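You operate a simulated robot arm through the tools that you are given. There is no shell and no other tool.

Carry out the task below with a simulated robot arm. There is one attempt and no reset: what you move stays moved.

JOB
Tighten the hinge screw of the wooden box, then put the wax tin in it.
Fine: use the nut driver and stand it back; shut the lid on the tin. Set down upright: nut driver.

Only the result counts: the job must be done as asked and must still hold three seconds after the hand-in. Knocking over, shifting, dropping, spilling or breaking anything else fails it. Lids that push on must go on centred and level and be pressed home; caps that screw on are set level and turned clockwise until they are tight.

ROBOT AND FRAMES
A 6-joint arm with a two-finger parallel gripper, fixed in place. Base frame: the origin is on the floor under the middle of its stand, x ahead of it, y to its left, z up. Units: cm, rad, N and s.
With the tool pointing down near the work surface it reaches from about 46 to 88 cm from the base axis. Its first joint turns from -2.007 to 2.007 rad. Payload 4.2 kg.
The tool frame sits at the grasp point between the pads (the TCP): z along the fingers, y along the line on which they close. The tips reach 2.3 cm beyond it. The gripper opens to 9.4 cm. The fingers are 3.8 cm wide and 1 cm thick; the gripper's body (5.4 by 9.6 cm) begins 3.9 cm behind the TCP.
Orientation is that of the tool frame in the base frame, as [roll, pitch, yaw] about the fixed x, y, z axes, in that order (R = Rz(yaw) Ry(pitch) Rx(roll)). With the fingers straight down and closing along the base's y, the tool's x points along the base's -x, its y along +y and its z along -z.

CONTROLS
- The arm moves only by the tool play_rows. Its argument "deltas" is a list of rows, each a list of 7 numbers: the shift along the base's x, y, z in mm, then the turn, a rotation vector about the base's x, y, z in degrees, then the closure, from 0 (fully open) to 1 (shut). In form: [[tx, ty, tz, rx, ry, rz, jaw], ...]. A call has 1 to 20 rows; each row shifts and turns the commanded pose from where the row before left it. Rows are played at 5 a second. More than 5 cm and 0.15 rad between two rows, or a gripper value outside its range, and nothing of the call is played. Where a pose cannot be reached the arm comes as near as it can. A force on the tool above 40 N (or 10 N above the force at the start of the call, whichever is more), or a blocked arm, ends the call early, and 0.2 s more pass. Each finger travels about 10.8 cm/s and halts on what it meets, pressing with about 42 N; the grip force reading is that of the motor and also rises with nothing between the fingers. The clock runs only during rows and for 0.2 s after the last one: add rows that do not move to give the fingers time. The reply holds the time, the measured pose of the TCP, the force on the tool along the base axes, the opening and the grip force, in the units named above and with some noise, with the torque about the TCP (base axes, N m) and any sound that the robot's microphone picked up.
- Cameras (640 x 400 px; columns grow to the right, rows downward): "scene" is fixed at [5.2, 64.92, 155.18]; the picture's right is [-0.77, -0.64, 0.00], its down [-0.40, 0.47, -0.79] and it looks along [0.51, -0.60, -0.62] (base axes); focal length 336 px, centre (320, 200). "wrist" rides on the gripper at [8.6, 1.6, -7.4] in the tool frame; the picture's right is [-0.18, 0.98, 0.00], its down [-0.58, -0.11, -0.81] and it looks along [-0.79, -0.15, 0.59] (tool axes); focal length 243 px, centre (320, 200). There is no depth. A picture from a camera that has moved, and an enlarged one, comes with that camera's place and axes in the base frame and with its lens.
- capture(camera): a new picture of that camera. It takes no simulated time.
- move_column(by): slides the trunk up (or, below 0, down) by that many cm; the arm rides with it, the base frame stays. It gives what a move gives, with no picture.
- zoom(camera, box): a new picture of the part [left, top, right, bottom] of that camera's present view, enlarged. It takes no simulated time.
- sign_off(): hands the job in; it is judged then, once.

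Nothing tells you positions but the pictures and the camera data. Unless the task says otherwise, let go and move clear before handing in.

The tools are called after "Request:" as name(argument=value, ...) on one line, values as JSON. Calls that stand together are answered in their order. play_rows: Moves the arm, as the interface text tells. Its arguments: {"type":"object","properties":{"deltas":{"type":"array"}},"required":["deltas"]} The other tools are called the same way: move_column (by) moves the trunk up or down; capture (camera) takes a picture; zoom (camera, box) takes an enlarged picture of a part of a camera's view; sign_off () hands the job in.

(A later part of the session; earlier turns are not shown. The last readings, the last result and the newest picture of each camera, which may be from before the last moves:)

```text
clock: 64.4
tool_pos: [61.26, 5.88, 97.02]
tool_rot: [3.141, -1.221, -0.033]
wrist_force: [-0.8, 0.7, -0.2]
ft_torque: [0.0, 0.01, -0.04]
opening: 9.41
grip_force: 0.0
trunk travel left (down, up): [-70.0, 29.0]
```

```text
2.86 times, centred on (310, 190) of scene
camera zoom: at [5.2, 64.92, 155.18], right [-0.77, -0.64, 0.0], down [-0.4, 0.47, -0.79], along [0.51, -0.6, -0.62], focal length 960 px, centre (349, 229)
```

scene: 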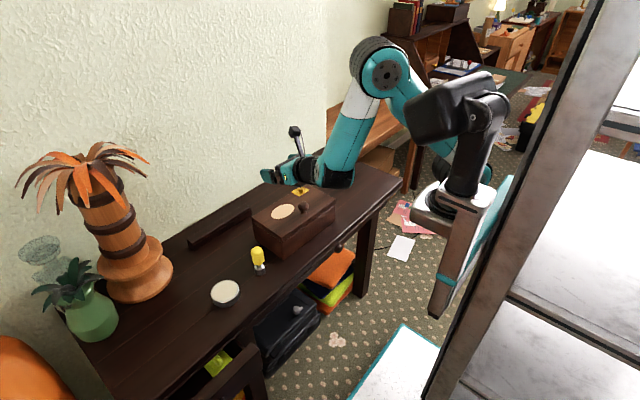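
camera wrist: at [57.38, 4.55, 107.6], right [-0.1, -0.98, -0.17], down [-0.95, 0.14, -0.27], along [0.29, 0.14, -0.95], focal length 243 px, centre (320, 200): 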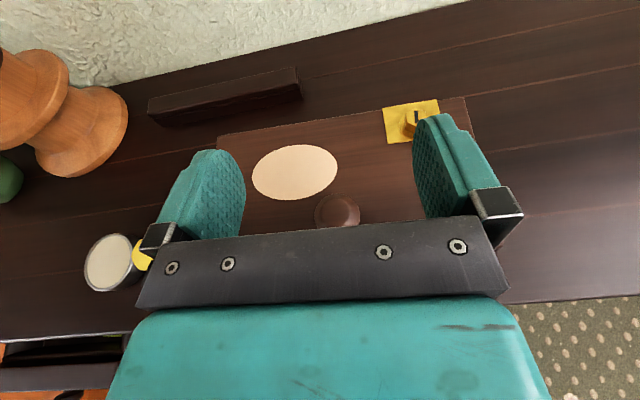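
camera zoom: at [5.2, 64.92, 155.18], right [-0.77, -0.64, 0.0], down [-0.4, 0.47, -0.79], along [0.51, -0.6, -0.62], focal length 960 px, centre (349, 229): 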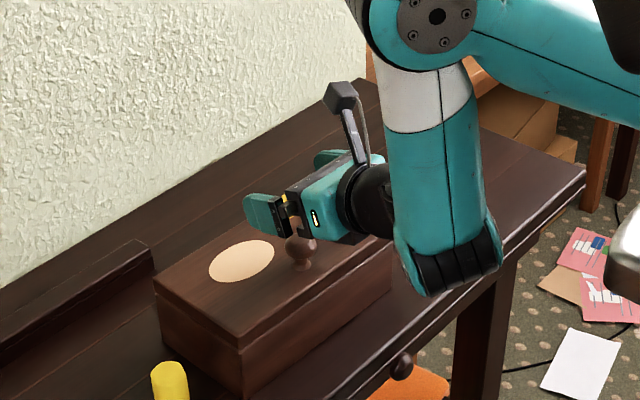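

The knob lines up with the open fingers and the arm has room in front of the table. I'll lower to knob height.

Request:
play_rows(deltas=[[0, 1, -25, 0, 0, 0, 0], [0, 0, -25, 0, 0, 0, 0], [0, 0, -15, 0, 0, 0, 0], [0, 0, -7, 0, 0, 0, 0], [0, 0, 0, 0, 0, 0, 0]])

Request:
zoom(camera="scene", box=[230, 140, 390, 280])

Request:
zoom(camera="scene", box=[270, 180, 330, 230])

Request:
capture(camera="wrist")

```text
clock: 65.6
tool_pos: [61.41, 6.49, 89.89]
tool_rot: [3.137, -1.214, -0.034]
wrist_force: [0.8, 0.1, -0.2]
ft_torque: [0.02, 0.05, 0.0]
opening: 9.41
grip_force: 0.1
out of reach, approached as far as the arm can: row 4
trunk travel left (down, up): [-70.0, 29.0]
```

```text
2.86 times, centred on (310, 210) of scene
camera zoom: at [5.2, 64.92, 155.18], right [-0.77, -0.64, 0.0], down [-0.4, 0.47, -0.79], along [0.51, -0.6, -0.62], focal length 960 px, centre (349, 171)
```

zoom: 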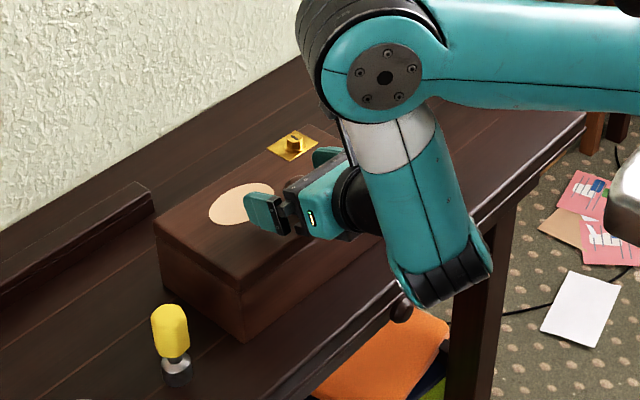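

```text
8.00 times, centred on (300, 205) of scene
camera zoom: at [5.2, 64.92, 155.18], right [-0.77, -0.64, 0.0], down [-0.4, 0.47, -0.79], along [0.51, -0.6, -0.62], focal length 2689 px, centre (480, 160)
```

zoom: 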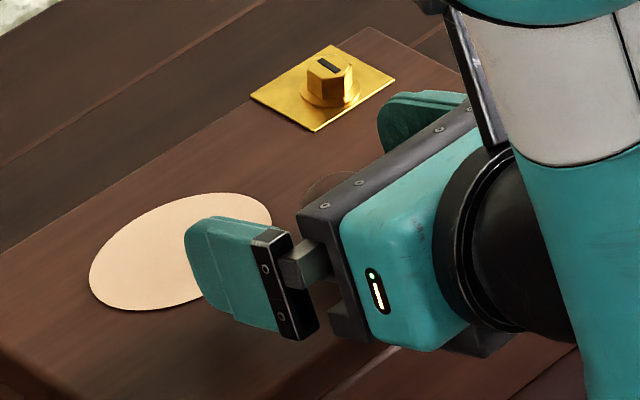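

```text
taken
camera wrist: at [57.6, 5.02, 100.61], right [-0.1, -0.98, -0.17], down [-0.95, 0.14, -0.26], along [0.28, 0.14, -0.95], focal length 243 px, centre (320, 200)
```

wrist: 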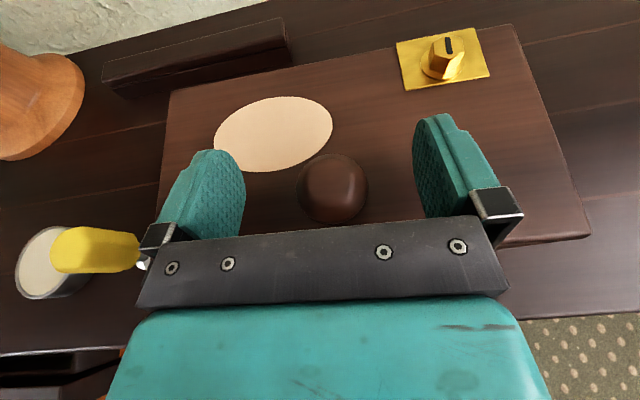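

The arm is at the edge of its range in this pose (slightly off in y). Raising the trunk should unfold it; I'll raise 8 cm (the open fingers rise straight off the knob) and come down again with the arm.

Request:
move_column(by=8)

Request:
play_rows(deltas=[[-1, -5, -15, 0, 0, 0, 0], [0, 0, -15, 0, 0, 0, 0], [0, 0, -15, 0, 0, 0, 0], [0, 0, -15, 0, 0, 0, 0], [0, 0, 0, 0, 0, 0, 0]])

```text
clock: 66.8
tool_pos: [61.5, 6.45, 98.01]
tool_rot: [3.137, -1.215, -0.033]
wrist_force: [-0.7, -0.3, -0.4]
ft_torque: [-0.02, -0.01, 0.0]
opening: 9.42
grip_force: 0.1
trunk travel left (down, up): [-78.0, 21.0]
```

```text
clock: 68.0
tool_pos: [62.07, 7.0, 92.33]
tool_rot: [3.133, -1.209, -0.034]
wrist_force: [-0.4, -1.0, -0.8]
ft_torque: [0.01, -0.01, -0.02]
opening: 9.41
grip_force: 0.0
out of reach, approached as far as the arm can: row 1, 3
trunk travel left (down, up): [-78.0, 21.0]
```

Raising made it worse, so the trunk should go down instead. I'll lift the hand well clear first, then lower the trunk by 24 cm.

Request:
play_rows(deltas=[[0, -5, 40, 0, 0, 0, 0], [0, -5, 40, 0, 0, 0, 0], [0, 0, 40, 0, 0, 0, 0], [0, 0, 40, 0, 0, 0, 0], [0, 0, 40, 0, 0, 0, 0], [0, 0, 40, 0, 0, 0, 0], [0, 0, 40, 0, 0, 0, 0], [0, 0, 0, 0, 0, 0, 0], [0, 0, 0, 0, 0, 0, 0]])

Request:
capture(camera="scene")

```text
clock: 70.0
tool_pos: [61.91, 5.79, 120.23]
tool_rot: [3.136, -1.214, -0.034]
wrist_force: [-0.2, -0.3, 0.2]
ft_torque: [0.02, 0.0, 0.01]
opening: 9.4
grip_force: 0.1
trunk travel left (down, up): [-78.0, 21.0]
```

```text
taken
```

scene: 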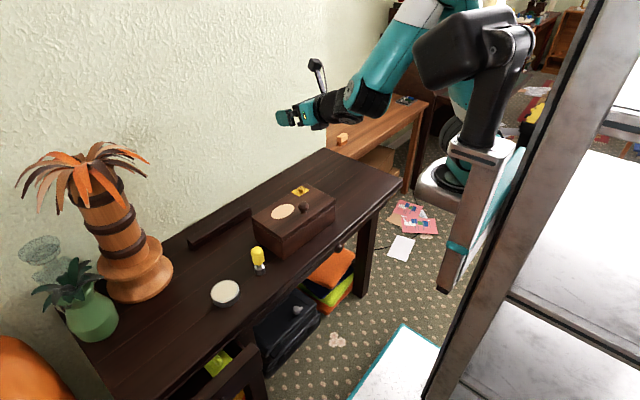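

The hand is well clear. Lowering the trunk by 24 cm brings the hand to about z = 96 above the knob.

Request:
move_column(by=-24)

Request:
capture(camera="scene")

Request:
capture(camera="wrist")

```text
clock: 72.5
tool_pos: [61.83, 5.82, 96.28]
tool_rot: [3.136, -1.213, -0.034]
wrist_force: [0.7, -0.3, -0.1]
ft_torque: [-0.01, -0.01, 0.01]
opening: 9.39
grip_force: 0.1
trunk travel left (down, up): [-54.0, 45.0]
```

```text
taken
```

scene: 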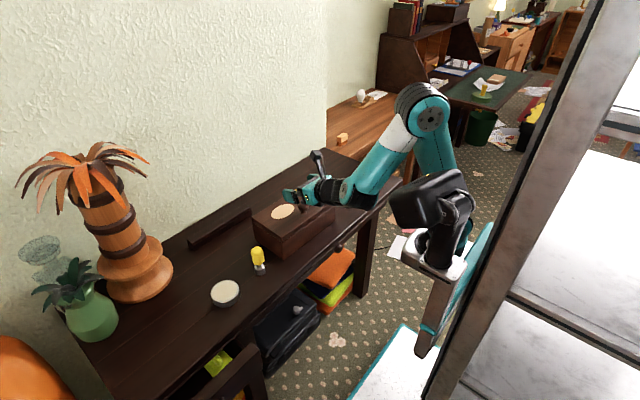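

```text
taken
camera wrist: at [58.02, 4.45, 106.86], right [-0.1, -0.98, -0.17], down [-0.95, 0.14, -0.26], along [0.28, 0.14, -0.95], focal length 243 px, centre (320, 200)
```

wrist: 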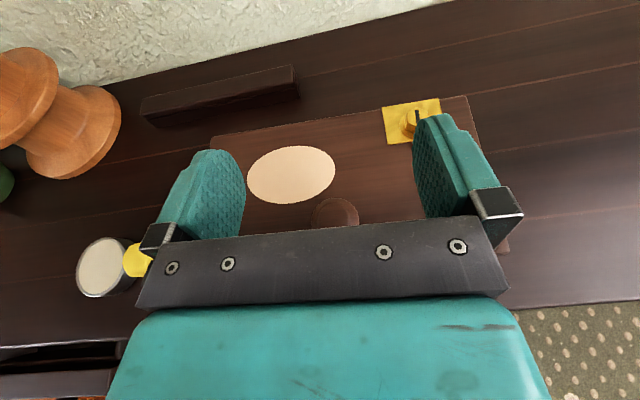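

Good position. I'll add 5° of tilt, align on the knob, and lower to its height.

Request:
play_rows(deltas=[[-3, 1, -10, -0.19, -5.5, 0, 0], [-3, 1, -20, 0, 0, 0, 0], [0, 0, -20, 0, 0, 0, 0], [0, 0, -15, 0, 0, 0, 0], [0, 0, 0, 0, 0, 0, 0]])

Request:
zoom(camera="scene", box=[260, 170, 340, 240])

Request:
capture(camera="wrist")

```text
clock: 73.7
tool_pos: [61.33, 6.03, 89.73]
tool_rot: [3.136, -1.309, -0.03]
wrist_force: [0.6, -0.4, -0.4]
ft_torque: [-0.04, 0.02, -0.01]
opening: 9.4
grip_force: 0.1
trunk travel left (down, up): [-54.0, 45.0]
```

```text
5.71 times, centred on (300, 205) of scene
camera zoom: at [5.2, 64.92, 155.18], right [-0.77, -0.64, 0.0], down [-0.4, 0.47, -0.79], along [0.51, -0.6, -0.62], focal length 1920 px, centre (434, 171)
```

zoom: 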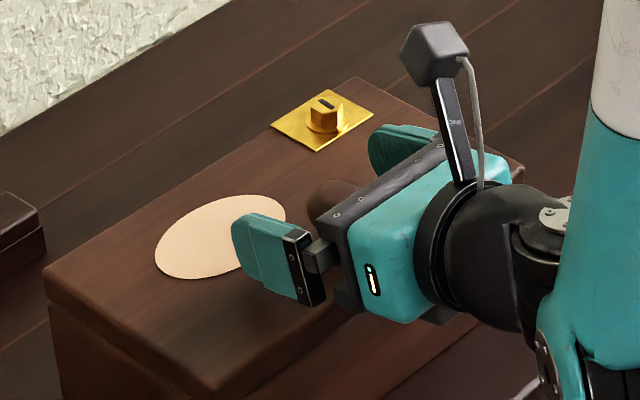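

```text
taken
camera wrist: at [56.39, 4.72, 99.9], right [-0.08, -0.98, -0.18], down [-0.92, 0.14, -0.35], along [0.37, 0.13, -0.92], focal length 243 px, centre (320, 200)
```

wrist: 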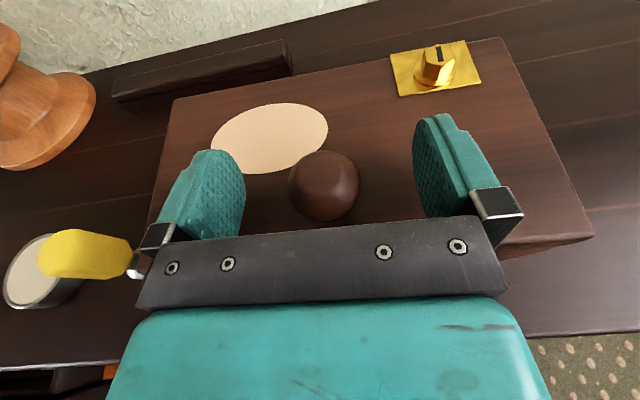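

The knob is centred between the pads with the hand pointing forward. I'll lower 2 mm and close.

Request:
play_rows(deltas=[[0, 0, -2, 0, 0, 0, 0], [0, 0, 0, 0, 0, 0, 0.5], [0, 0, 0, 0, 0, 0, 1], [0, 0, 0, 0, 0, 0, 1], [0, 0, 0, 0, 0, 0, 1]])

Request:
capture(camera="wrist")

```text
clock: 74.9
tool_pos: [61.37, 6.03, 89.52]
tool_rot: [3.133, -1.309, -0.032]
wrist_force: [-0.9, -2.6, 0.8]
ft_torque: [-0.05, -0.03, 0.0]
opening: 3.51
grip_force: 42.3
trunk travel left (down, up): [-54.0, 45.0]
```

```text
taken
camera wrist: at [56.41, 4.67, 99.74], right [-0.09, -0.98, -0.18], down [-0.92, 0.14, -0.35], along [0.37, 0.13, -0.92], focal length 243 px, centre (320, 200)
```

wrist: 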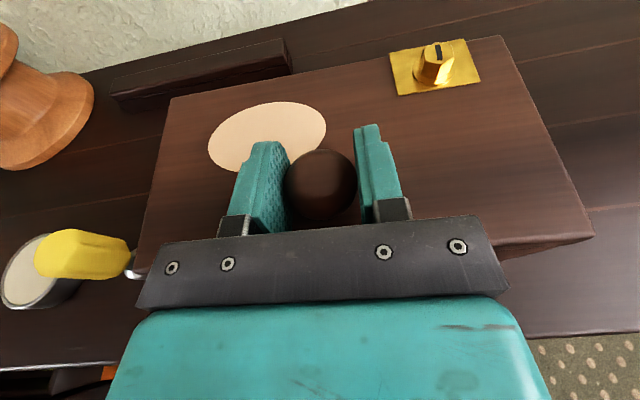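

The knob is firmly gripped with the hand at −75° tilt. I'll rotate the first 5° about the estimated hinge line (back edge, x ≈ 71.9, z ≈ 84.5) with the tool turning along.

Request:
play_rows(deltas=[[2.28, -0.1, 4.53, 0.11, 2.5, 0, 1], [2.48, -0.1, 4.43, 0.11, 2.5, 0, 1], [0, 0, 0, 0, 0, 0, 1], [0, 0, 0, 0, 0, 0, 1]])

Request:
zoom(camera="scene", box=[230, 160, 350, 280])

```text
clock: 75.9
tool_pos: [61.89, 6.06, 90.45]
tool_rot: [3.137, -1.223, -0.034]
wrist_force: [-4.5, -1.6, 2.6]
ft_torque: [-0.01, -0.18, -0.04]
opening: 3.48
grip_force: 41.4
trunk travel left (down, up): [-54.0, 45.0]
```

```text
3.33 times, centred on (290, 220) of scene
camera zoom: at [5.2, 64.92, 155.18], right [-0.77, -0.64, 0.0], down [-0.4, 0.47, -0.79], along [0.51, -0.6, -0.62], focal length 1120 px, centre (420, 133)
```

zoom: 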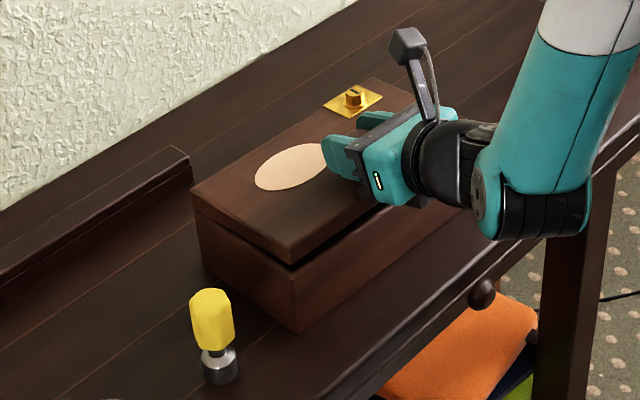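

The lid opens with the body nearly still; the small forces say the true hinge line sits a bit higher and further back than I assumed. I'll check the body's position closely.

Request:
zoom(camera="scene", box=[245, 205, 285, 245])

Request:
zoom(camera="scene", box=[245, 230, 285, 270])

Request:
capture(camera="wrist")

```text
10.00 times, centred on (265, 225) of scene
camera zoom: at [5.2, 64.92, 155.18], right [-0.77, -0.64, 0.0], down [-0.4, 0.47, -0.79], along [0.51, -0.6, -0.62], focal length 3361 px, centre (870, -50)
```

zoom: 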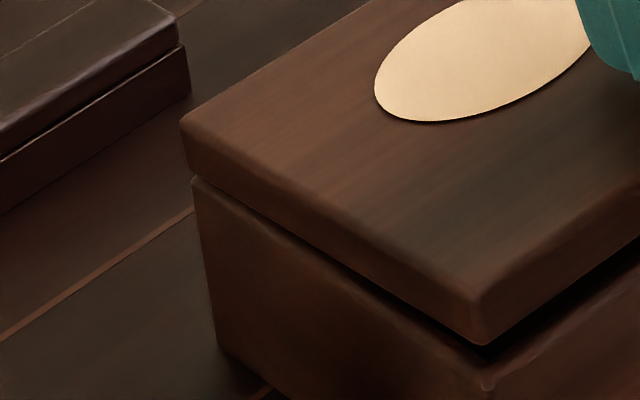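

```text
10.00 times, centred on (265, 250) of scene
camera zoom: at [5.2, 64.92, 155.18], right [-0.77, -0.64, 0.0], down [-0.4, 0.47, -0.79], along [0.51, -0.6, -0.62], focal length 3361 px, centre (870, -300)
```

zoom: 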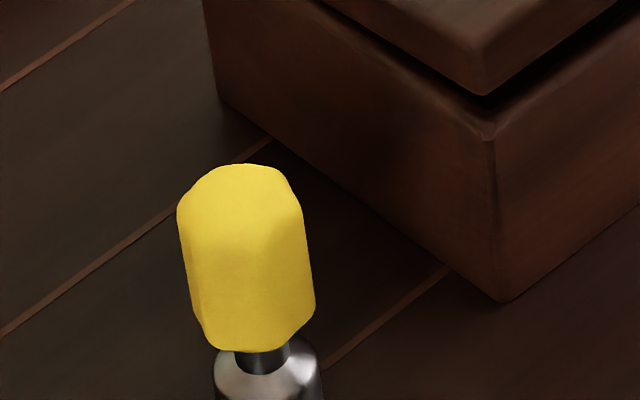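

```text
taken
camera wrist: at [57.79, 4.62, 101.04], right [-0.1, -0.98, -0.17], down [-0.95, 0.14, -0.27], along [0.29, 0.14, -0.95], focal length 243 px, centre (320, 200)
```

wrist: 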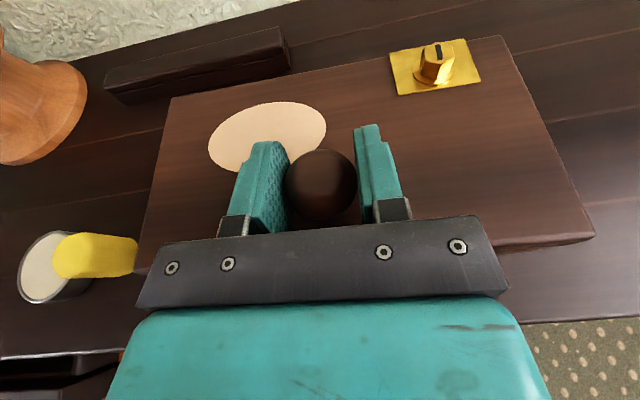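

The body hasn't moved at all — good. I'll relieve the small preload and continue in 5° stages.

Request:
play_rows(deltas=[[-0.4, 0, 0.4, 0, 0, 0, 1], [2.55, -0.1, 4.45, 0.11, 2.5, 0, 1], [2.73, -0.1, 4.37, 0.11, 2.5, 0, 1], [0, 0, 0, 0, 0, 0, 1]])

Request:
play_rows(deltas=[[2.92, -0.12, 4.22, 0.11, 2.5, 0, 1], [3.1, -0.12, 4.1, 0.11, 2.5, 0, 1], [0, 0, 0, 0, 0, 0, 1]])

Request:
zoom(camera="scene", box=[230, 160, 350, 280])

```text
clock: 76.9
tool_pos: [62.27, 6.0, 91.32]
tool_rot: [3.14, -1.135, -0.039]
wrist_force: [2.4, 0.4, 0.1]
ft_torque: [0.07, -0.22, -0.02]
opening: 3.49
grip_force: 42.3
trunk travel left (down, up): [-54.0, 45.0]
```

```text
clock: 77.7
tool_pos: [62.87, 5.98, 92.11]
tool_rot: [-3.14, -1.05, -0.038]
wrist_force: [-2.1, -1.3, 0.6]
ft_torque: [-0.03, -0.13, -0.04]
opening: 3.53
grip_force: 42.0
trunk travel left (down, up): [-54.0, 45.0]
```

```text
3.33 times, centred on (290, 220) of scene
camera zoom: at [5.2, 64.92, 155.18], right [-0.77, -0.64, 0.0], down [-0.4, 0.47, -0.79], along [0.51, -0.6, -0.62], focal length 1120 px, centre (420, 133)
```

zoom: 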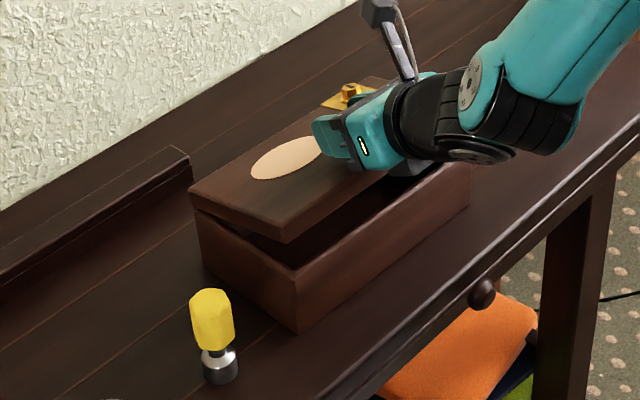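

Smooth, with only a couple of newtons. I'll continue the arc, ten degrees at a time.

Request:
play_rows(deltas=[[3.28, -0.14, 3.96, 0.11, 2.5, 0, 1], [3.44, -0.15, 3.81, 0.11, 2.5, 0, 1], [3.61, -0.15, 3.65, 0.11, 2.5, 0, 1], [3.77, -0.16, 3.49, 0.11, 2.5, 0, 1], [0, 0, 0, 0, 0, 0, 1]])

Request:
zoom(camera="scene", box=[230, 160, 350, 280])

```text
clock: 78.9
tool_pos: [64.35, 5.97, 93.51]
tool_rot: [-3.139, -0.874, -0.04]
wrist_force: [3.6, -3.9, -0.1]
ft_torque: [0.0, -0.19, -0.06]
opening: 3.52
grip_force: 42.1
trunk travel left (down, up): [-54.0, 45.0]
```

```text
3.33 times, centred on (290, 220) of scene
camera zoom: at [5.2, 64.92, 155.18], right [-0.77, -0.64, 0.0], down [-0.4, 0.47, -0.79], along [0.51, -0.6, -0.62], focal length 1120 px, centre (420, 133)
```

zoom: 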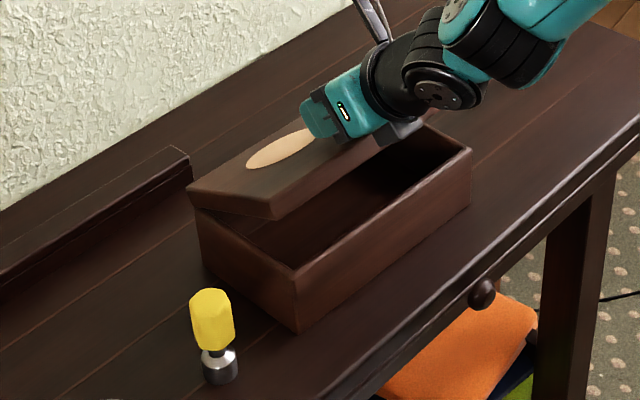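

Lid at about 25°, body still. Continuing.

Request:
play_rows(deltas=[[4.32, -0.5, 3.33, 0.11, 2.5, 0, 1], [4.05, -0.17, 3.16, 0.11, 2.5, 0, 1], [4.19, -0.18, 2.97, 0.11, 2.5, 0, 1], [4.32, -0.19, 2.79, 0.11, 2.5, 0, 1], [0, 0, 0, 0, 0, 0, 1]])

Request:
play_rows(deltas=[[4.43, -0.19, 2.59, 0.11, 2.5, 0, 1], [4.55, -0.2, 2.4, 0.11, 2.5, 0, 1], [0, 0, 0, 0, 0, 0, 1]])

Request:
zoom(camera="scene", box=[230, 140, 350, 280])

```text
clock: 80.1
tool_pos: [65.96, 5.86, 94.87]
tool_rot: [-3.138, -0.698, -0.039]
wrist_force: [0.9, 2.0, 0.0]
ft_torque: [0.07, 0.17, 0.03]
opening: 3.49
grip_force: 42.0
trunk travel left (down, up): [-54.0, 45.0]
```

```text
clock: 80.9
tool_pos: [66.87, 5.81, 95.29]
tool_rot: [-3.137, -0.61, -0.041]
wrist_force: [-0.3, -0.4, -0.2]
ft_torque: [-0.02, 0.32, 0.0]
opening: 3.5
grip_force: 42.2
trunk travel left (down, up): [-54.0, 45.0]
```

```text
2.86 times, centred on (290, 210) of scene
camera zoom: at [5.2, 64.92, 155.18], right [-0.77, -0.64, 0.0], down [-0.4, 0.47, -0.79], along [0.51, -0.6, -0.62], focal length 960 px, centre (406, 171)
```

zoom: 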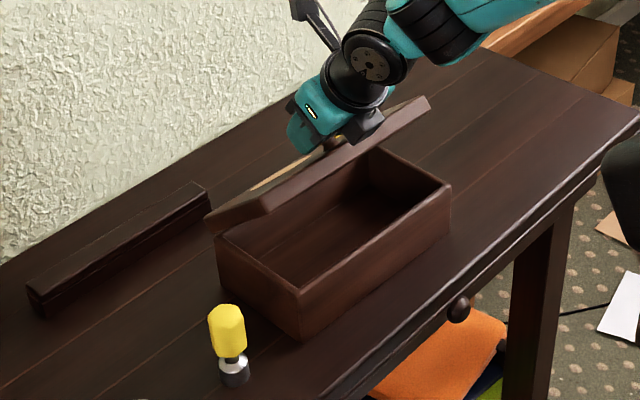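

About 40° now and the body hasn't moved. Continuing the arc.

Request:
play_rows(deltas=[[4.64, -0.2, 2.21, 0.11, 2.5, 0, 1], [4.73, -0.2, 1.99, 0.11, 2.5, 0, 1], [4.82, -0.21, 1.79, 0.11, 2.5, 0, 1], [4.89, -0.21, 1.58, 0.11, 2.5, 0, 1], [0, 0, 0, 0, 0, 0, 1]])

Request:
play_rows(deltas=[[4.96, -0.21, 1.35, 0.11, 2.5, 0, 1], [5.01, -0.22, 1.15, 0.11, 2.5, 0, 1], [5.05, -0.22, 0.92, 0.11, 2.5, 0, 1], [5.09, -0.22, 0.7, 0.11, 2.5, 0, 1], [0, 0, 0, 0, 0, 0, 1]])

Request:
zoom(camera="scene", box=[230, 140, 350, 280])

```text
clock: 82.1
tool_pos: [68.78, 5.72, 96.24]
tool_rot: [-3.137, -0.437, -0.04]
wrist_force: [1.3, 1.5, -0.1]
ft_torque: [0.03, 0.1, -0.06]
opening: 3.5
grip_force: 42.0
trunk travel left (down, up): [-54.0, 45.0]
```

```text
clock: 83.3
tool_pos: [70.88, 5.69, 96.53]
tool_rot: [-3.135, -0.262, -0.043]
wrist_force: [0.3, 0.6, 0.2]
ft_torque: [-0.02, -0.08, -0.12]
opening: 3.48
grip_force: 41.5
trunk travel left (down, up): [-54.0, 45.0]
```

```text
2.86 times, centred on (290, 210) of scene
camera zoom: at [5.2, 64.92, 155.18], right [-0.77, -0.64, 0.0], down [-0.4, 0.47, -0.79], along [0.51, -0.6, -0.62], focal length 960 px, centre (406, 171)
```

zoom: 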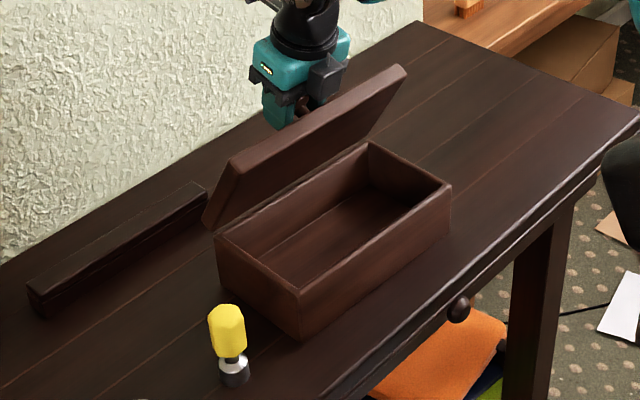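

Lid at 60°, forces near zero. Continuing toward upright.

Request:
play_rows(deltas=[[5.12, -0.22, 0.49, 0.11, 2.5, 0, 1], [5.13, -0.22, 0.25, 0.11, 2.5, 0, 1], [5.14, -0.22, 0.03, 0.11, 2.5, 0, 1], [5.13, -0.22, -0.19, 0.11, 2.5, 0, 1], [0, 0, 0, 0, 0, 0, 1]])

Request:
play_rows(deltas=[[5.12, -0.22, -0.42, 0.11, 2.5, 0, 1], [5.1, -0.22, -0.64, 0.11, 2.5, 0, 1], [5.07, -0.22, -0.86, 0.11, 2.5, 0, 1], [5.02, -0.22, -1.08, 0.11, 2.5, 0, 1], [0, 0, 0, 0, 0, 0, 1]])

Request:
play_rows(deltas=[[4.97, -0.21, -1.3, 0.11, 2.5, 0, 1], [4.91, -0.21, -1.51, 0.11, 2.5, 0, 1], [4.85, -0.21, -1.73, 0.11, 2.5, 0, 1], [4.75, -0.2, -1.93, 0.11, 2.5, 0, 1], [0, 0, 0, 0, 0, 0, 1]])

Request:
zoom(camera="scene", box=[230, 120, 350, 280])

```text
clock: 84.5
tool_pos: [72.86, 5.59, 96.62]
tool_rot: [-3.135, -0.087, -0.041]
wrist_force: [-0.7, -0.2, 0.1]
ft_torque: [0.02, -0.04, 0.08]
opening: 3.5
grip_force: 42.5
trunk travel left (down, up): [-54.0, 45.0]
```

```text
clock: 85.7
tool_pos: [74.92, 5.47, 96.3]
tool_rot: [-3.136, 0.089, -0.041]
wrist_force: [0.6, 1.0, 0.0]
ft_torque: [0.03, -0.14, -0.07]
opening: 3.49
grip_force: 42.0
trunk travel left (down, up): [-54.0, 45.0]
```

```text
clock: 86.9
tool_pos: [75.47, 4.9, 95.96]
tool_rot: [-3.135, 0.165, -0.04]
wrist_force: [2.5, -0.9, -0.3]
ft_torque: [-0.07, -0.47, 0.05]
opening: 3.52
grip_force: 41.8
out of reach, approached as far as the arm can: row 2, 3, 4
trunk travel left (down, up): [-54.0, 45.0]
```

```text
2.50 times, centred on (290, 200) of scene
camera zoom: at [5.2, 64.92, 155.18], right [-0.77, -0.64, 0.0], down [-0.4, 0.47, -0.79], along [0.51, -0.6, -0.62], focal length 840 px, centre (395, 200)
```

zoom: 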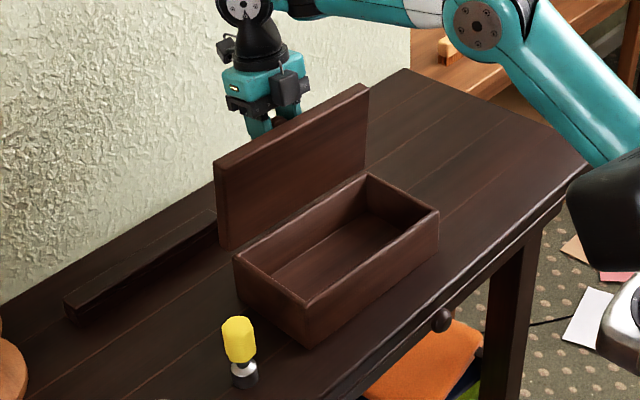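

At about 84° the arm runs out of reach with the trunk this low, and releasing here is risky. I'll bring the lid back down along the same arc, then redo it with the trunk raised, which by my estimate reaches past 95°.

Request:
play_rows(deltas=[[-2.7, 2.8, 1.7, -0.09, -2.2, 0, 1], [-2.8, 2.9, 1.7, -0.09, -2.15, 0, 1], [0, 0, 0, 0, 0, 0, 1]])

Request:
play_rows(deltas=[[-10.09, 0.43, 1.94, -0.22, -5, 0, 1], [-10.22, 0.44, 1.06, -0.22, -5, 0, 1], [-10.27, 0.44, 0.16, -0.22, -5, 0, 1], [-10.25, 0.44, -0.74, -0.22, -5, 0, 1], [-10.14, 0.44, -1.62, -0.22, -5, 0, 1], [-9.97, 0.43, -2.5, -0.22, -5, 0, 1], [0, 0, 0, 0, 0, 0, 1]])

Request:
zoom(camera="scene", box=[230, 140, 350, 280])

```text
clock: 87.7
tool_pos: [75.12, 5.61, 96.27]
tool_rot: [-3.133, 0.157, -0.041]
wrist_force: [-0.9, -0.9, -0.1]
ft_torque: [-0.08, -0.07, 0.13]
opening: 3.51
grip_force: 42.1
trunk travel left (down, up): [-54.0, 45.0]
```

```text
clock: 89.3
tool_pos: [80.81, 9.91, 102.4]
tool_rot: [-3.137, -0.392, -0.041]
wrist_force: [-0.1, -0.7, -9.5]
ft_torque: [0.29, 0.2, 0.06]
opening: 3.5
grip_force: 42.3
out of reach, approached as far as the arm can: row 1, 2, 3, 4, 5, 6
trunk travel left (down, up): [-54.0, 45.0]
```

```text
2.86 times, centred on (290, 210) of scene
camera zoom: at [5.2, 64.92, 155.18], right [-0.77, -0.64, 0.0], down [-0.4, 0.47, -0.79], along [0.51, -0.6, -0.62], focal length 960 px, centre (406, 171)
```

zoom: 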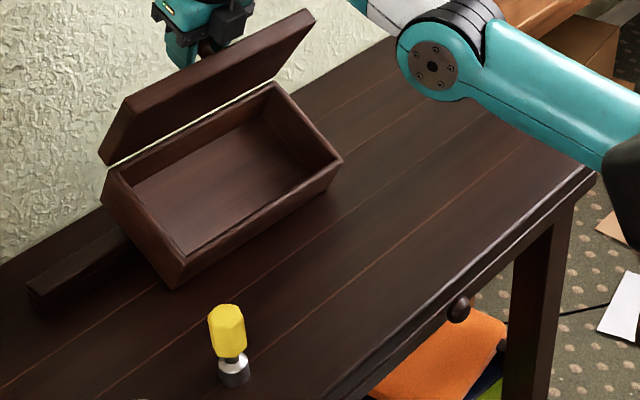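

The arm was stretched straight and did not follow the return path: the hand drifted outward, dragging and lifting the box toward the wall. I'll stop and look carefully before any further motion.

Request:
zoom(camera="scene", box=[220, 120, 350, 260])

Request:
capture(camera="scene")

Request:
capture(camera="wrist")

```text
2.86 times, centred on (285, 190) of scene
camera zoom: at [5.2, 64.92, 155.18], right [-0.77, -0.64, 0.0], down [-0.4, 0.47, -0.79], along [0.51, -0.6, -0.62], focal length 960 px, centre (420, 229)
```

zoom: 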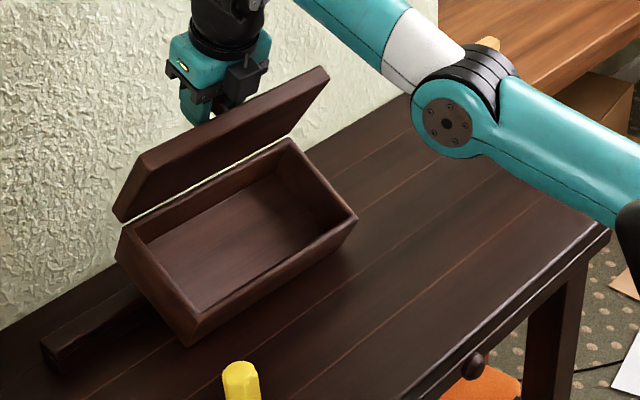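

```text
taken
```

scene: 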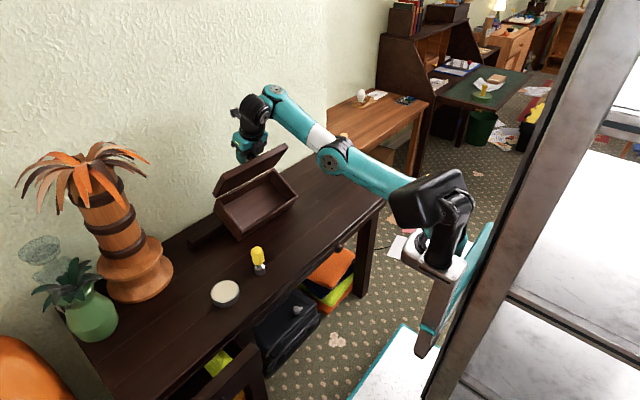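

```text
taken
camera wrist: at [85.95, 7.99, 112.44], right [-0.21, -0.98, -0.07], down [-0.84, 0.14, 0.53], along [-0.5, 0.17, -0.85], focal length 243 px, centre (320, 200)
```

wrist: 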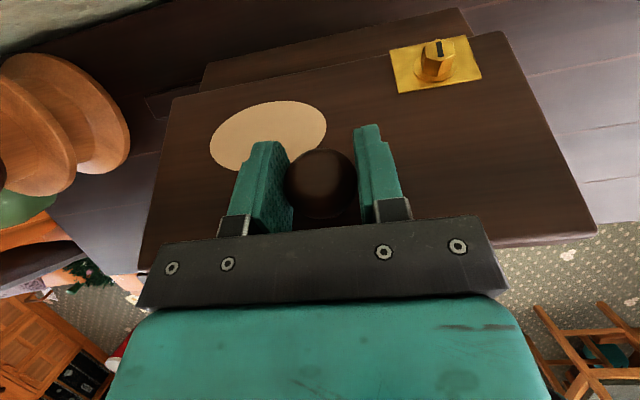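

The arm is nearly straight, holding the lid with the box tilted on its front edge; nothing else seems touched. I'll test a small pure inward move to see whether the arm folds back properly.

Request:
play_rows(deltas=[[-8, 0, 0, 0, 0, 0, 1], [0, 0, 0, 0, 0, 0, 1]])

```text
clock: 89.9
tool_pos: [80.7, 10.04, 102.53]
tool_rot: [-3.136, -0.387, -0.043]
wrist_force: [0.5, -0.8, -8.0]
ft_torque: [0.15, 0.14, 0.1]
opening: 3.5
grip_force: 41.3
out of reach, approached as far as the arm can: row 1
trunk travel left (down, up): [-54.0, 45.0]
```

A pure inward pull does nothing because the elbow is straight. I'll retrace the last motion (rotating the tool back while returning the hand), which lowers the box to where it stood; first a third of the way.

Request:
play_rows(deltas=[[-4.75, -3.6, -5.1, 0.11, 2.5, 0, 1], [-4.75, -3.6, -5.1, 0.11, 2.5, 0, 1], [-4.75, -3.6, -5.1, 0.11, 2.5, 0, 1], [-4.75, -3.6, -5.1, 0.11, 2.5, 0, 1], [0, 0, 0, 0, 0, 0, 1]])

Request:
zoom(camera="scene", box=[220, 120, 350, 260])

```text
clock: 91.1
tool_pos: [78.94, 8.74, 100.58]
tool_rot: [-3.135, -0.214, -0.041]
wrist_force: [0.7, -0.2, -6.3]
ft_torque: [-0.03, -0.13, -0.06]
opening: 3.53
grip_force: 42.0
out of reach, approached as far as the arm can: row 3
trunk travel left (down, up): [-54.0, 45.0]
```

```text
2.86 times, centred on (285, 190) of scene
camera zoom: at [5.2, 64.92, 155.18], right [-0.77, -0.64, 0.0], down [-0.4, 0.47, -0.79], along [0.51, -0.6, -0.62], focal length 960 px, centre (420, 229)
```

zoom: 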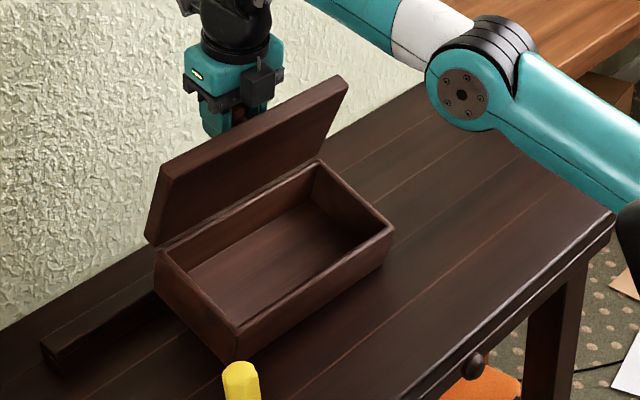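

Retracing works and the box is coming down. Continuing in stages.

Request:
play_rows(deltas=[[-4.75, -3.9, -5.4, 0.11, 2.65, 0, 1], [-4.75, -3.9, -5.4, 0.11, 2.65, 0, 1], [-4.75, -3.9, -5.4, 0.11, 2.65, 0, 1], [-4.75, -3.9, -5.4, 0.11, 2.65, 0, 1], [0, 0, 0, 0, 0, 0, 1]])

Request:
zoom(camera="scene", box=[220, 120, 350, 260])

```text
clock: 92.3
tool_pos: [77.04, 7.27, 98.51]
tool_rot: [-3.135, -0.029, -0.042]
wrist_force: [0.4, 0.8, -6.5]
ft_torque: [0.01, -0.12, 0.03]
opening: 3.48
grip_force: 42.4
trunk travel left (down, up): [-54.0, 45.0]
```

```text
2.86 times, centred on (285, 190) of scene
camera zoom: at [5.2, 64.92, 155.18], right [-0.77, -0.64, 0.0], down [-0.4, 0.47, -0.79], along [0.51, -0.6, -0.62], focal length 960 px, centre (420, 229)
```

zoom: 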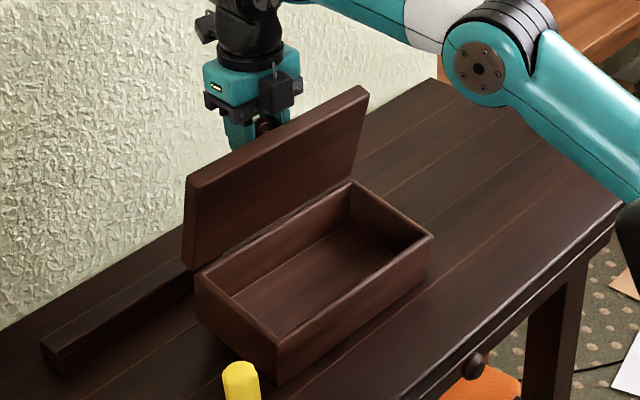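

The box is nearly flat again and the arm follows now. I'll set it down at its place with the lid near 73°, keeping the elbow bent.

Request:
play_rows(deltas=[[-8, -4, -4.5, 0, 0, 0, 1], [-8, -4, -4.5, 0, 0, 0, 1], [0, 0, 0, 0, 0, 0, 1]])

Request:
zoom(camera="scene", box=[220, 120, 350, 260])

```text
clock: 93.1
tool_pos: [76.43, 6.81, 98.22]
tool_rot: [-3.135, -0.031, -0.042]
wrist_force: [3.1, 0.3, -5.6]
ft_torque: [0.03, -0.36, -0.11]
opening: 3.52
grip_force: 42.2
out of reach, approached as far as the arm can: row 2
trunk travel left (down, up): [-54.0, 45.0]
```

```text
2.86 times, centred on (285, 190) of scene
camera zoom: at [5.2, 64.92, 155.18], right [-0.77, -0.64, 0.0], down [-0.4, 0.47, -0.79], along [0.51, -0.6, -0.62], focal length 960 px, centre (420, 229)
```

zoom: 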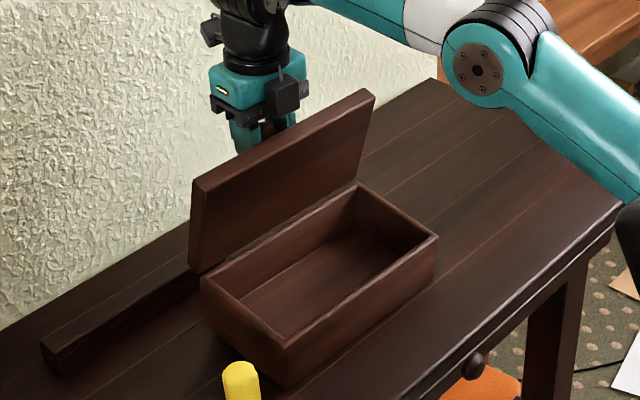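

It only follows partly. I'll use a straight downward move (there is about 1.5 cm before the box is flat), which bends the elbow the right way.

Request:
play_rows(deltas=[[0, 0, -4, 0, 0, 0, 1], [0, 0, -4, 0, 0, 0, 1], [0, 0, 0, 0, 0, 0, 1]])

```text
clock: 93.9
tool_pos: [76.79, 6.86, 97.49]
tool_rot: [-3.137, -0.029, -0.041]
wrist_force: [0.5, -2.3, -6.7]
ft_torque: [-0.13, -0.13, 0.12]
opening: 3.5
grip_force: 42.3
out of reach, approached as far as the arm can: row 2
trunk travel left (down, up): [-54.0, 45.0]
```

Single small steps seem to succeed where larger ones fail. I'll try a series of very small inward steps.

Request:
play_rows(deltas=[[-1.5, -0.6, -1, 0, 0, 0, 1], [-1.5, -0.6, -1, 0, 0, 0, 1], [-1.5, -0.6, -1, 0, 0, 0, 1], [-1.5, -0.6, -1, 0, 0, 0, 1], [-1.5, -0.6, -1, 0, 0, 0, 1], [-1.5, -0.6, -1, 0, 0, 0, 1], [0, 0, 0, 0, 0, 0, 1]])

```text
clock: 95.5
tool_pos: [76.81, 6.98, 97.43]
tool_rot: [-3.136, -0.031, -0.041]
wrist_force: [-1.8, 0.1, -8.2]
ft_torque: [0.06, 0.03, -0.16]
opening: 3.51
grip_force: 42.4
out of reach, approached as far as the arm can: row 2, 4, 6
trunk travel left (down, up): [-54.0, 45.0]
```

No progress that way. I'll look at the whole arm to understand its posture.

Request:
capture(camera="scene")

Request:
zoom(camera="scene", box=[220, 60, 480, 230])

```text
taken
```

scene: 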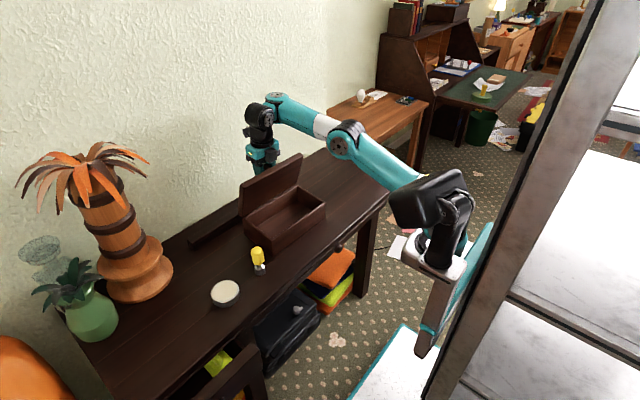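

```text
2.35 times, centred on (350, 145) of scene
camera zoom: at [5.2, 64.92, 155.18], right [-0.77, -0.64, 0.0], down [-0.4, 0.47, -0.79], along [0.51, -0.6, -0.62], focal length 791 px, centre (249, 329)
```

zoom: 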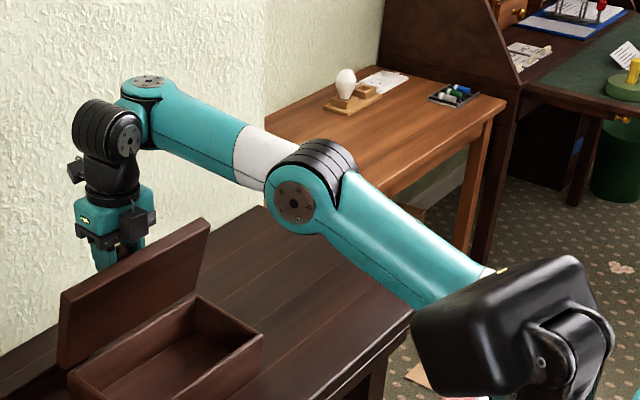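

I think the elbow has flipped slightly past straight. Rotating the tool back (opening direction) undoes that, so I'll retrace fully to the earlier state with the lid near 84° and the box flat.

Request:
play_rows(deltas=[[-3, -3.2, -2.4, 0.1, 2.25, 0, 1], [-3, -3.2, -2.4, 0.1, 2.25, 0, 1], [-3, -3.2, -2.4, 0.1, 2.25, 0, 1], [-3, -3.2, -2.4, 0.1, 2.25, 0, 1], [-3, -3.2, -2.4, 0.1, 2.25, 0, 1], [0, 0, 0, 0, 0, 0, 1]])

Request:
zoom(camera="scene", box=[220, 60, 480, 280])

```text
clock: 96.9
tool_pos: [75.19, 5.2, 96.19]
tool_rot: [-3.135, 0.166, -0.04]
wrist_force: [-0.2, 1.5, -7.1]
ft_torque: [0.04, -0.18, -0.29]
opening: 3.5
grip_force: 42.0
trunk travel left (down, up): [-54.0, 45.0]
```

```text
1.82 times, centred on (350, 170) of scene
camera zoom: at [5.2, 64.92, 155.18], right [-0.77, -0.64, 0.0], down [-0.4, 0.47, -0.79], along [0.51, -0.6, -0.62], focal length 611 px, centre (266, 254)
```

zoom: 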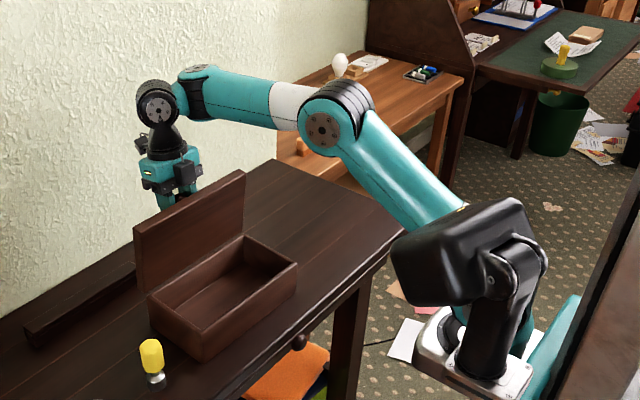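

The arm is back in a good elbow-up posture at exactly the requested pose, with the box flat at its place. From here I'll try opening further in small increments.

Request:
play_rows(deltas=[[2.5, -0.1, -0.8, 0.05, 1.25, 0, 1], [2.5, -0.1, -0.8, 0.05, 1.25, 0, 1], [0, 0, 0, 0, 0, 0, 1]])

```text
clock: 97.7
tool_pos: [75.09, 5.27, 96.4]
tool_rot: [-3.134, 0.166, -0.041]
wrist_force: [-0.4, 0.2, -6.4]
ft_torque: [0.01, -0.21, -0.05]
opening: 3.5
grip_force: 42.0
out of reach, approached as far as the arm can: row 2
trunk travel left (down, up): [-54.0, 45.0]
```

The wrist is at a joint limit with the trunk this low. I'll raise the trunk in small steps and lower the hand by the same amount each time, keeping the lid where it is.

Request:
move_column(by=1)

Request:
play_rows(deltas=[[0, 0, -5, 0, 0, 0, 1], [0, 0, -6, 0, 0, 0, 1], [0, 0, 0, 0, 0, 0, 1]])

Request:
zoom(camera="scene", box=[220, 60, 480, 280])

```text
clock: 98.2
tool_pos: [75.27, 5.29, 97.38]
tool_rot: [-3.134, 0.165, -0.041]
wrist_force: [0.8, 0.1, -6.2]
ft_torque: [-0.15, -0.17, 0.0]
opening: 3.52
grip_force: 42.0
trunk travel left (down, up): [-55.0, 44.0]
```

```text
clock: 99.0
tool_pos: [75.27, 5.31, 96.07]
tool_rot: [-3.136, 0.167, -0.043]
wrist_force: [1.8, -0.5, -5.8]
ft_torque: [0.03, -0.42, -0.06]
opening: 3.51
grip_force: 41.5
trunk travel left (down, up): [-55.0, 44.0]
```

```text
1.82 times, centred on (350, 170) of scene
camera zoom: at [5.2, 64.92, 155.18], right [-0.77, -0.64, 0.0], down [-0.4, 0.47, -0.79], along [0.51, -0.6, -0.62], focal length 611 px, centre (266, 254)
```

zoom: 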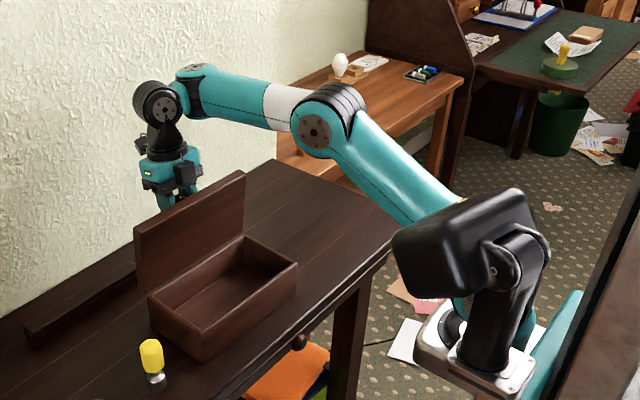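

That works well: the pose holds and the arm is relaxing. I'll continue with 2 cm steps.

Request:
move_column(by=2)

Request:
play_rows(deltas=[[0, 0, -7, 0, 0, 0, 1], [0, 0, -7, 0, 0, 0, 1], [0, 0, -7, 0, 0, 0, 1], [0, 0, 0, 0, 0, 0, 1]])

Request:
move_column(by=2)

Request:
play_rows(deltas=[[0, 0, -7, 0, 0, 0, 1], [0, 0, -7, 0, 0, 0, 1], [0, 0, -6, 0, 0, 0, 1], [0, 0, 0, 0, 0, 0, 1]])

Request:
zoom(camera="scene", box=[220, 60, 480, 280])

```text
clock: 99.7
tool_pos: [75.19, 5.33, 98.33]
tool_rot: [-3.134, 0.165, -0.042]
wrist_force: [3.1, 0.5, -4.0]
ft_torque: [-0.2, -0.27, 0.02]
opening: 3.5
grip_force: 42.0
trunk travel left (down, up): [-57.0, 42.0]
```

```text
clock: 100.7
tool_pos: [75.06, 5.25, 96.0]
tool_rot: [-3.134, 0.165, -0.042]
wrist_force: [1.1, -0.3, -6.7]
ft_torque: [0.04, -0.34, -0.02]
opening: 3.52
grip_force: 42.1
trunk travel left (down, up): [-57.0, 42.0]
```

```text
clock: 101.4
tool_pos: [75.1, 5.36, 98.23]
tool_rot: [-3.135, 0.164, -0.043]
wrist_force: [1.7, 1.6, -3.0]
ft_torque: [-0.13, -0.3, 0.01]
opening: 3.49
grip_force: 42.3
trunk travel left (down, up): [-59.0, 40.0]
```

```text
clock: 102.4
tool_pos: [75.17, 5.16, 96.04]
tool_rot: [-3.134, 0.165, -0.042]
wrist_force: [1.2, -0.3, -6.5]
ft_torque: [0.01, -0.35, -0.09]
opening: 3.49
grip_force: 41.7
trunk travel left (down, up): [-59.0, 40.0]
```

```text
1.82 times, centred on (350, 170) of scene
camera zoom: at [5.2, 64.92, 155.18], right [-0.77, -0.64, 0.0], down [-0.4, 0.47, -0.79], along [0.51, -0.6, -0.62], focal length 611 px, centre (266, 254)
```

zoom: 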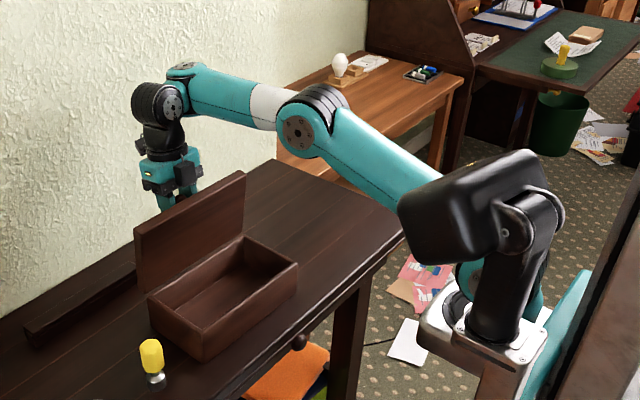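

The posture holds and the box stays put. I'll test whether the lid can now be opened further from here.

Request:
play_rows(deltas=[[2.5, -0.1, -1.8, 0.05, 1.25, 0, 1], [2.5, -0.1, -1.8, 0.05, 1.25, 0, 1], [0, 0, 0, 0, 0, 0, 1]])

Request:
zoom(camera="scene", box=[220, 60, 480, 280])

```text
clock: 103.2
tool_pos: [75.68, 5.27, 95.69]
tool_rot: [-3.134, 0.207, -0.041]
wrist_force: [-0.4, 1.6, 1.0]
ft_torque: [-0.02, 0.25, -0.09]
opening: 3.51
grip_force: 41.6
trunk travel left (down, up): [-59.0, 40.0]
```

```text
1.82 times, centred on (350, 170) of scene
camera zoom: at [5.2, 64.92, 155.18], right [-0.77, -0.64, 0.0], down [-0.4, 0.47, -0.79], along [0.51, -0.6, -0.62], focal length 611 px, centre (266, 254)
```

zoom: 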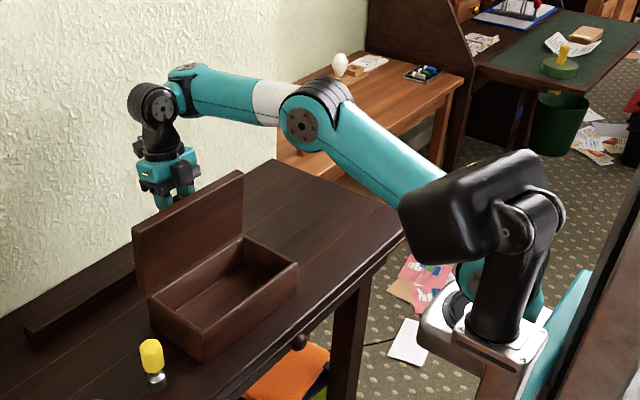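

It opened further (about 87°) with forces near zero. Continuing in small steps.

Request:
play_rows(deltas=[[2.4, -0.1, -1, 0.05, 1.25, 0, 1], [2.4, -0.1, -1, 0.05, 1.25, 0, 1], [0, 0, 0, 0, 0, 0, 1]])

Request:
play_rows(deltas=[[2.35, -0.1, -1.1, 0.05, 1.25, 0, 1], [2.3, -0.1, -1.1, 0.05, 1.25, 0, 1], [0, 0, 0, 0, 0, 0, 1]])

```text
clock: 104.0
tool_pos: [75.84, 4.8, 95.62]
tool_rot: [-3.135, 0.249, -0.041]
wrist_force: [4.4, 6.3, 9.1]
ft_torque: [-0.07, 0.06, -0.34]
opening: 3.49
grip_force: 42.3
out of reach, approached as far as the arm can: row 2
trunk travel left (down, up): [-59.0, 40.0]
```

```text
clock: 104.8
tool_pos: [75.79, 4.87, 95.66]
tool_rot: [-3.134, 0.247, -0.039]
wrist_force: [7.5, 8.1, 16.1]
ft_torque: [0.03, 0.05, 0.0]
opening: 3.48
grip_force: 42.1
out of reach, approached as far as the arm can: row 2
trunk travel left (down, up): [-59.0, 40.0]
```

The limit appears again at about 89°. I'll raise the trunk another 3 cm and lower the hand correspondingly, easing it forward to relieve the load.

Request:
move_column(by=2)

Request:
play_rows(deltas=[[2, 0.5, -6, 0, 0, 0, 1], [2, 0.5, -6, 0, 0, 0, 1], [2, 0.5, -6, 0, 0, 0, 1], [0, 0, 0, 0, 0, 0, 1]])

Request:
zoom(camera="scene", box=[220, 60, 480, 280])

```text
clock: 105.5
tool_pos: [75.73, 4.67, 97.47]
tool_rot: [-3.138, 0.253, -0.042]
wrist_force: [-0.8, -0.3, -7.2]
ft_torque: [-0.47, -0.16, 0.0]
opening: 3.49
grip_force: 42.4
trunk travel left (down, up): [-61.0, 38.0]
```

```text
clock: 106.5
tool_pos: [76.5, 4.82, 95.74]
tool_rot: [-3.135, 0.25, -0.042]
wrist_force: [2.9, -0.1, -5.7]
ft_torque: [-0.04, -0.43, 0.04]
opening: 3.48
grip_force: 41.8
trunk travel left (down, up): [-61.0, 38.0]
```

```text
1.82 times, centred on (350, 170) of scene
camera zoom: at [5.2, 64.92, 155.18], right [-0.77, -0.64, 0.0], down [-0.4, 0.47, -0.79], along [0.51, -0.6, -0.62], focal length 611 px, centre (266, 254)
```

zoom: 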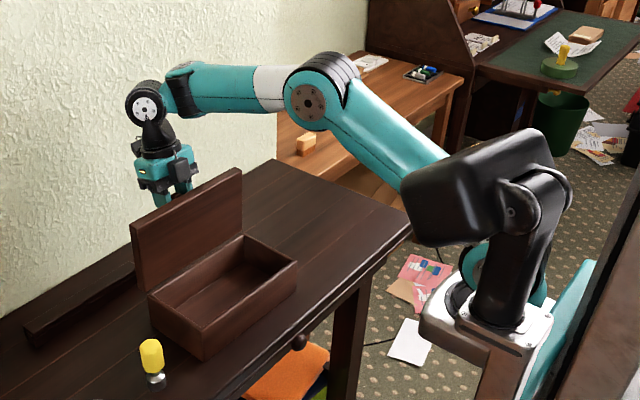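

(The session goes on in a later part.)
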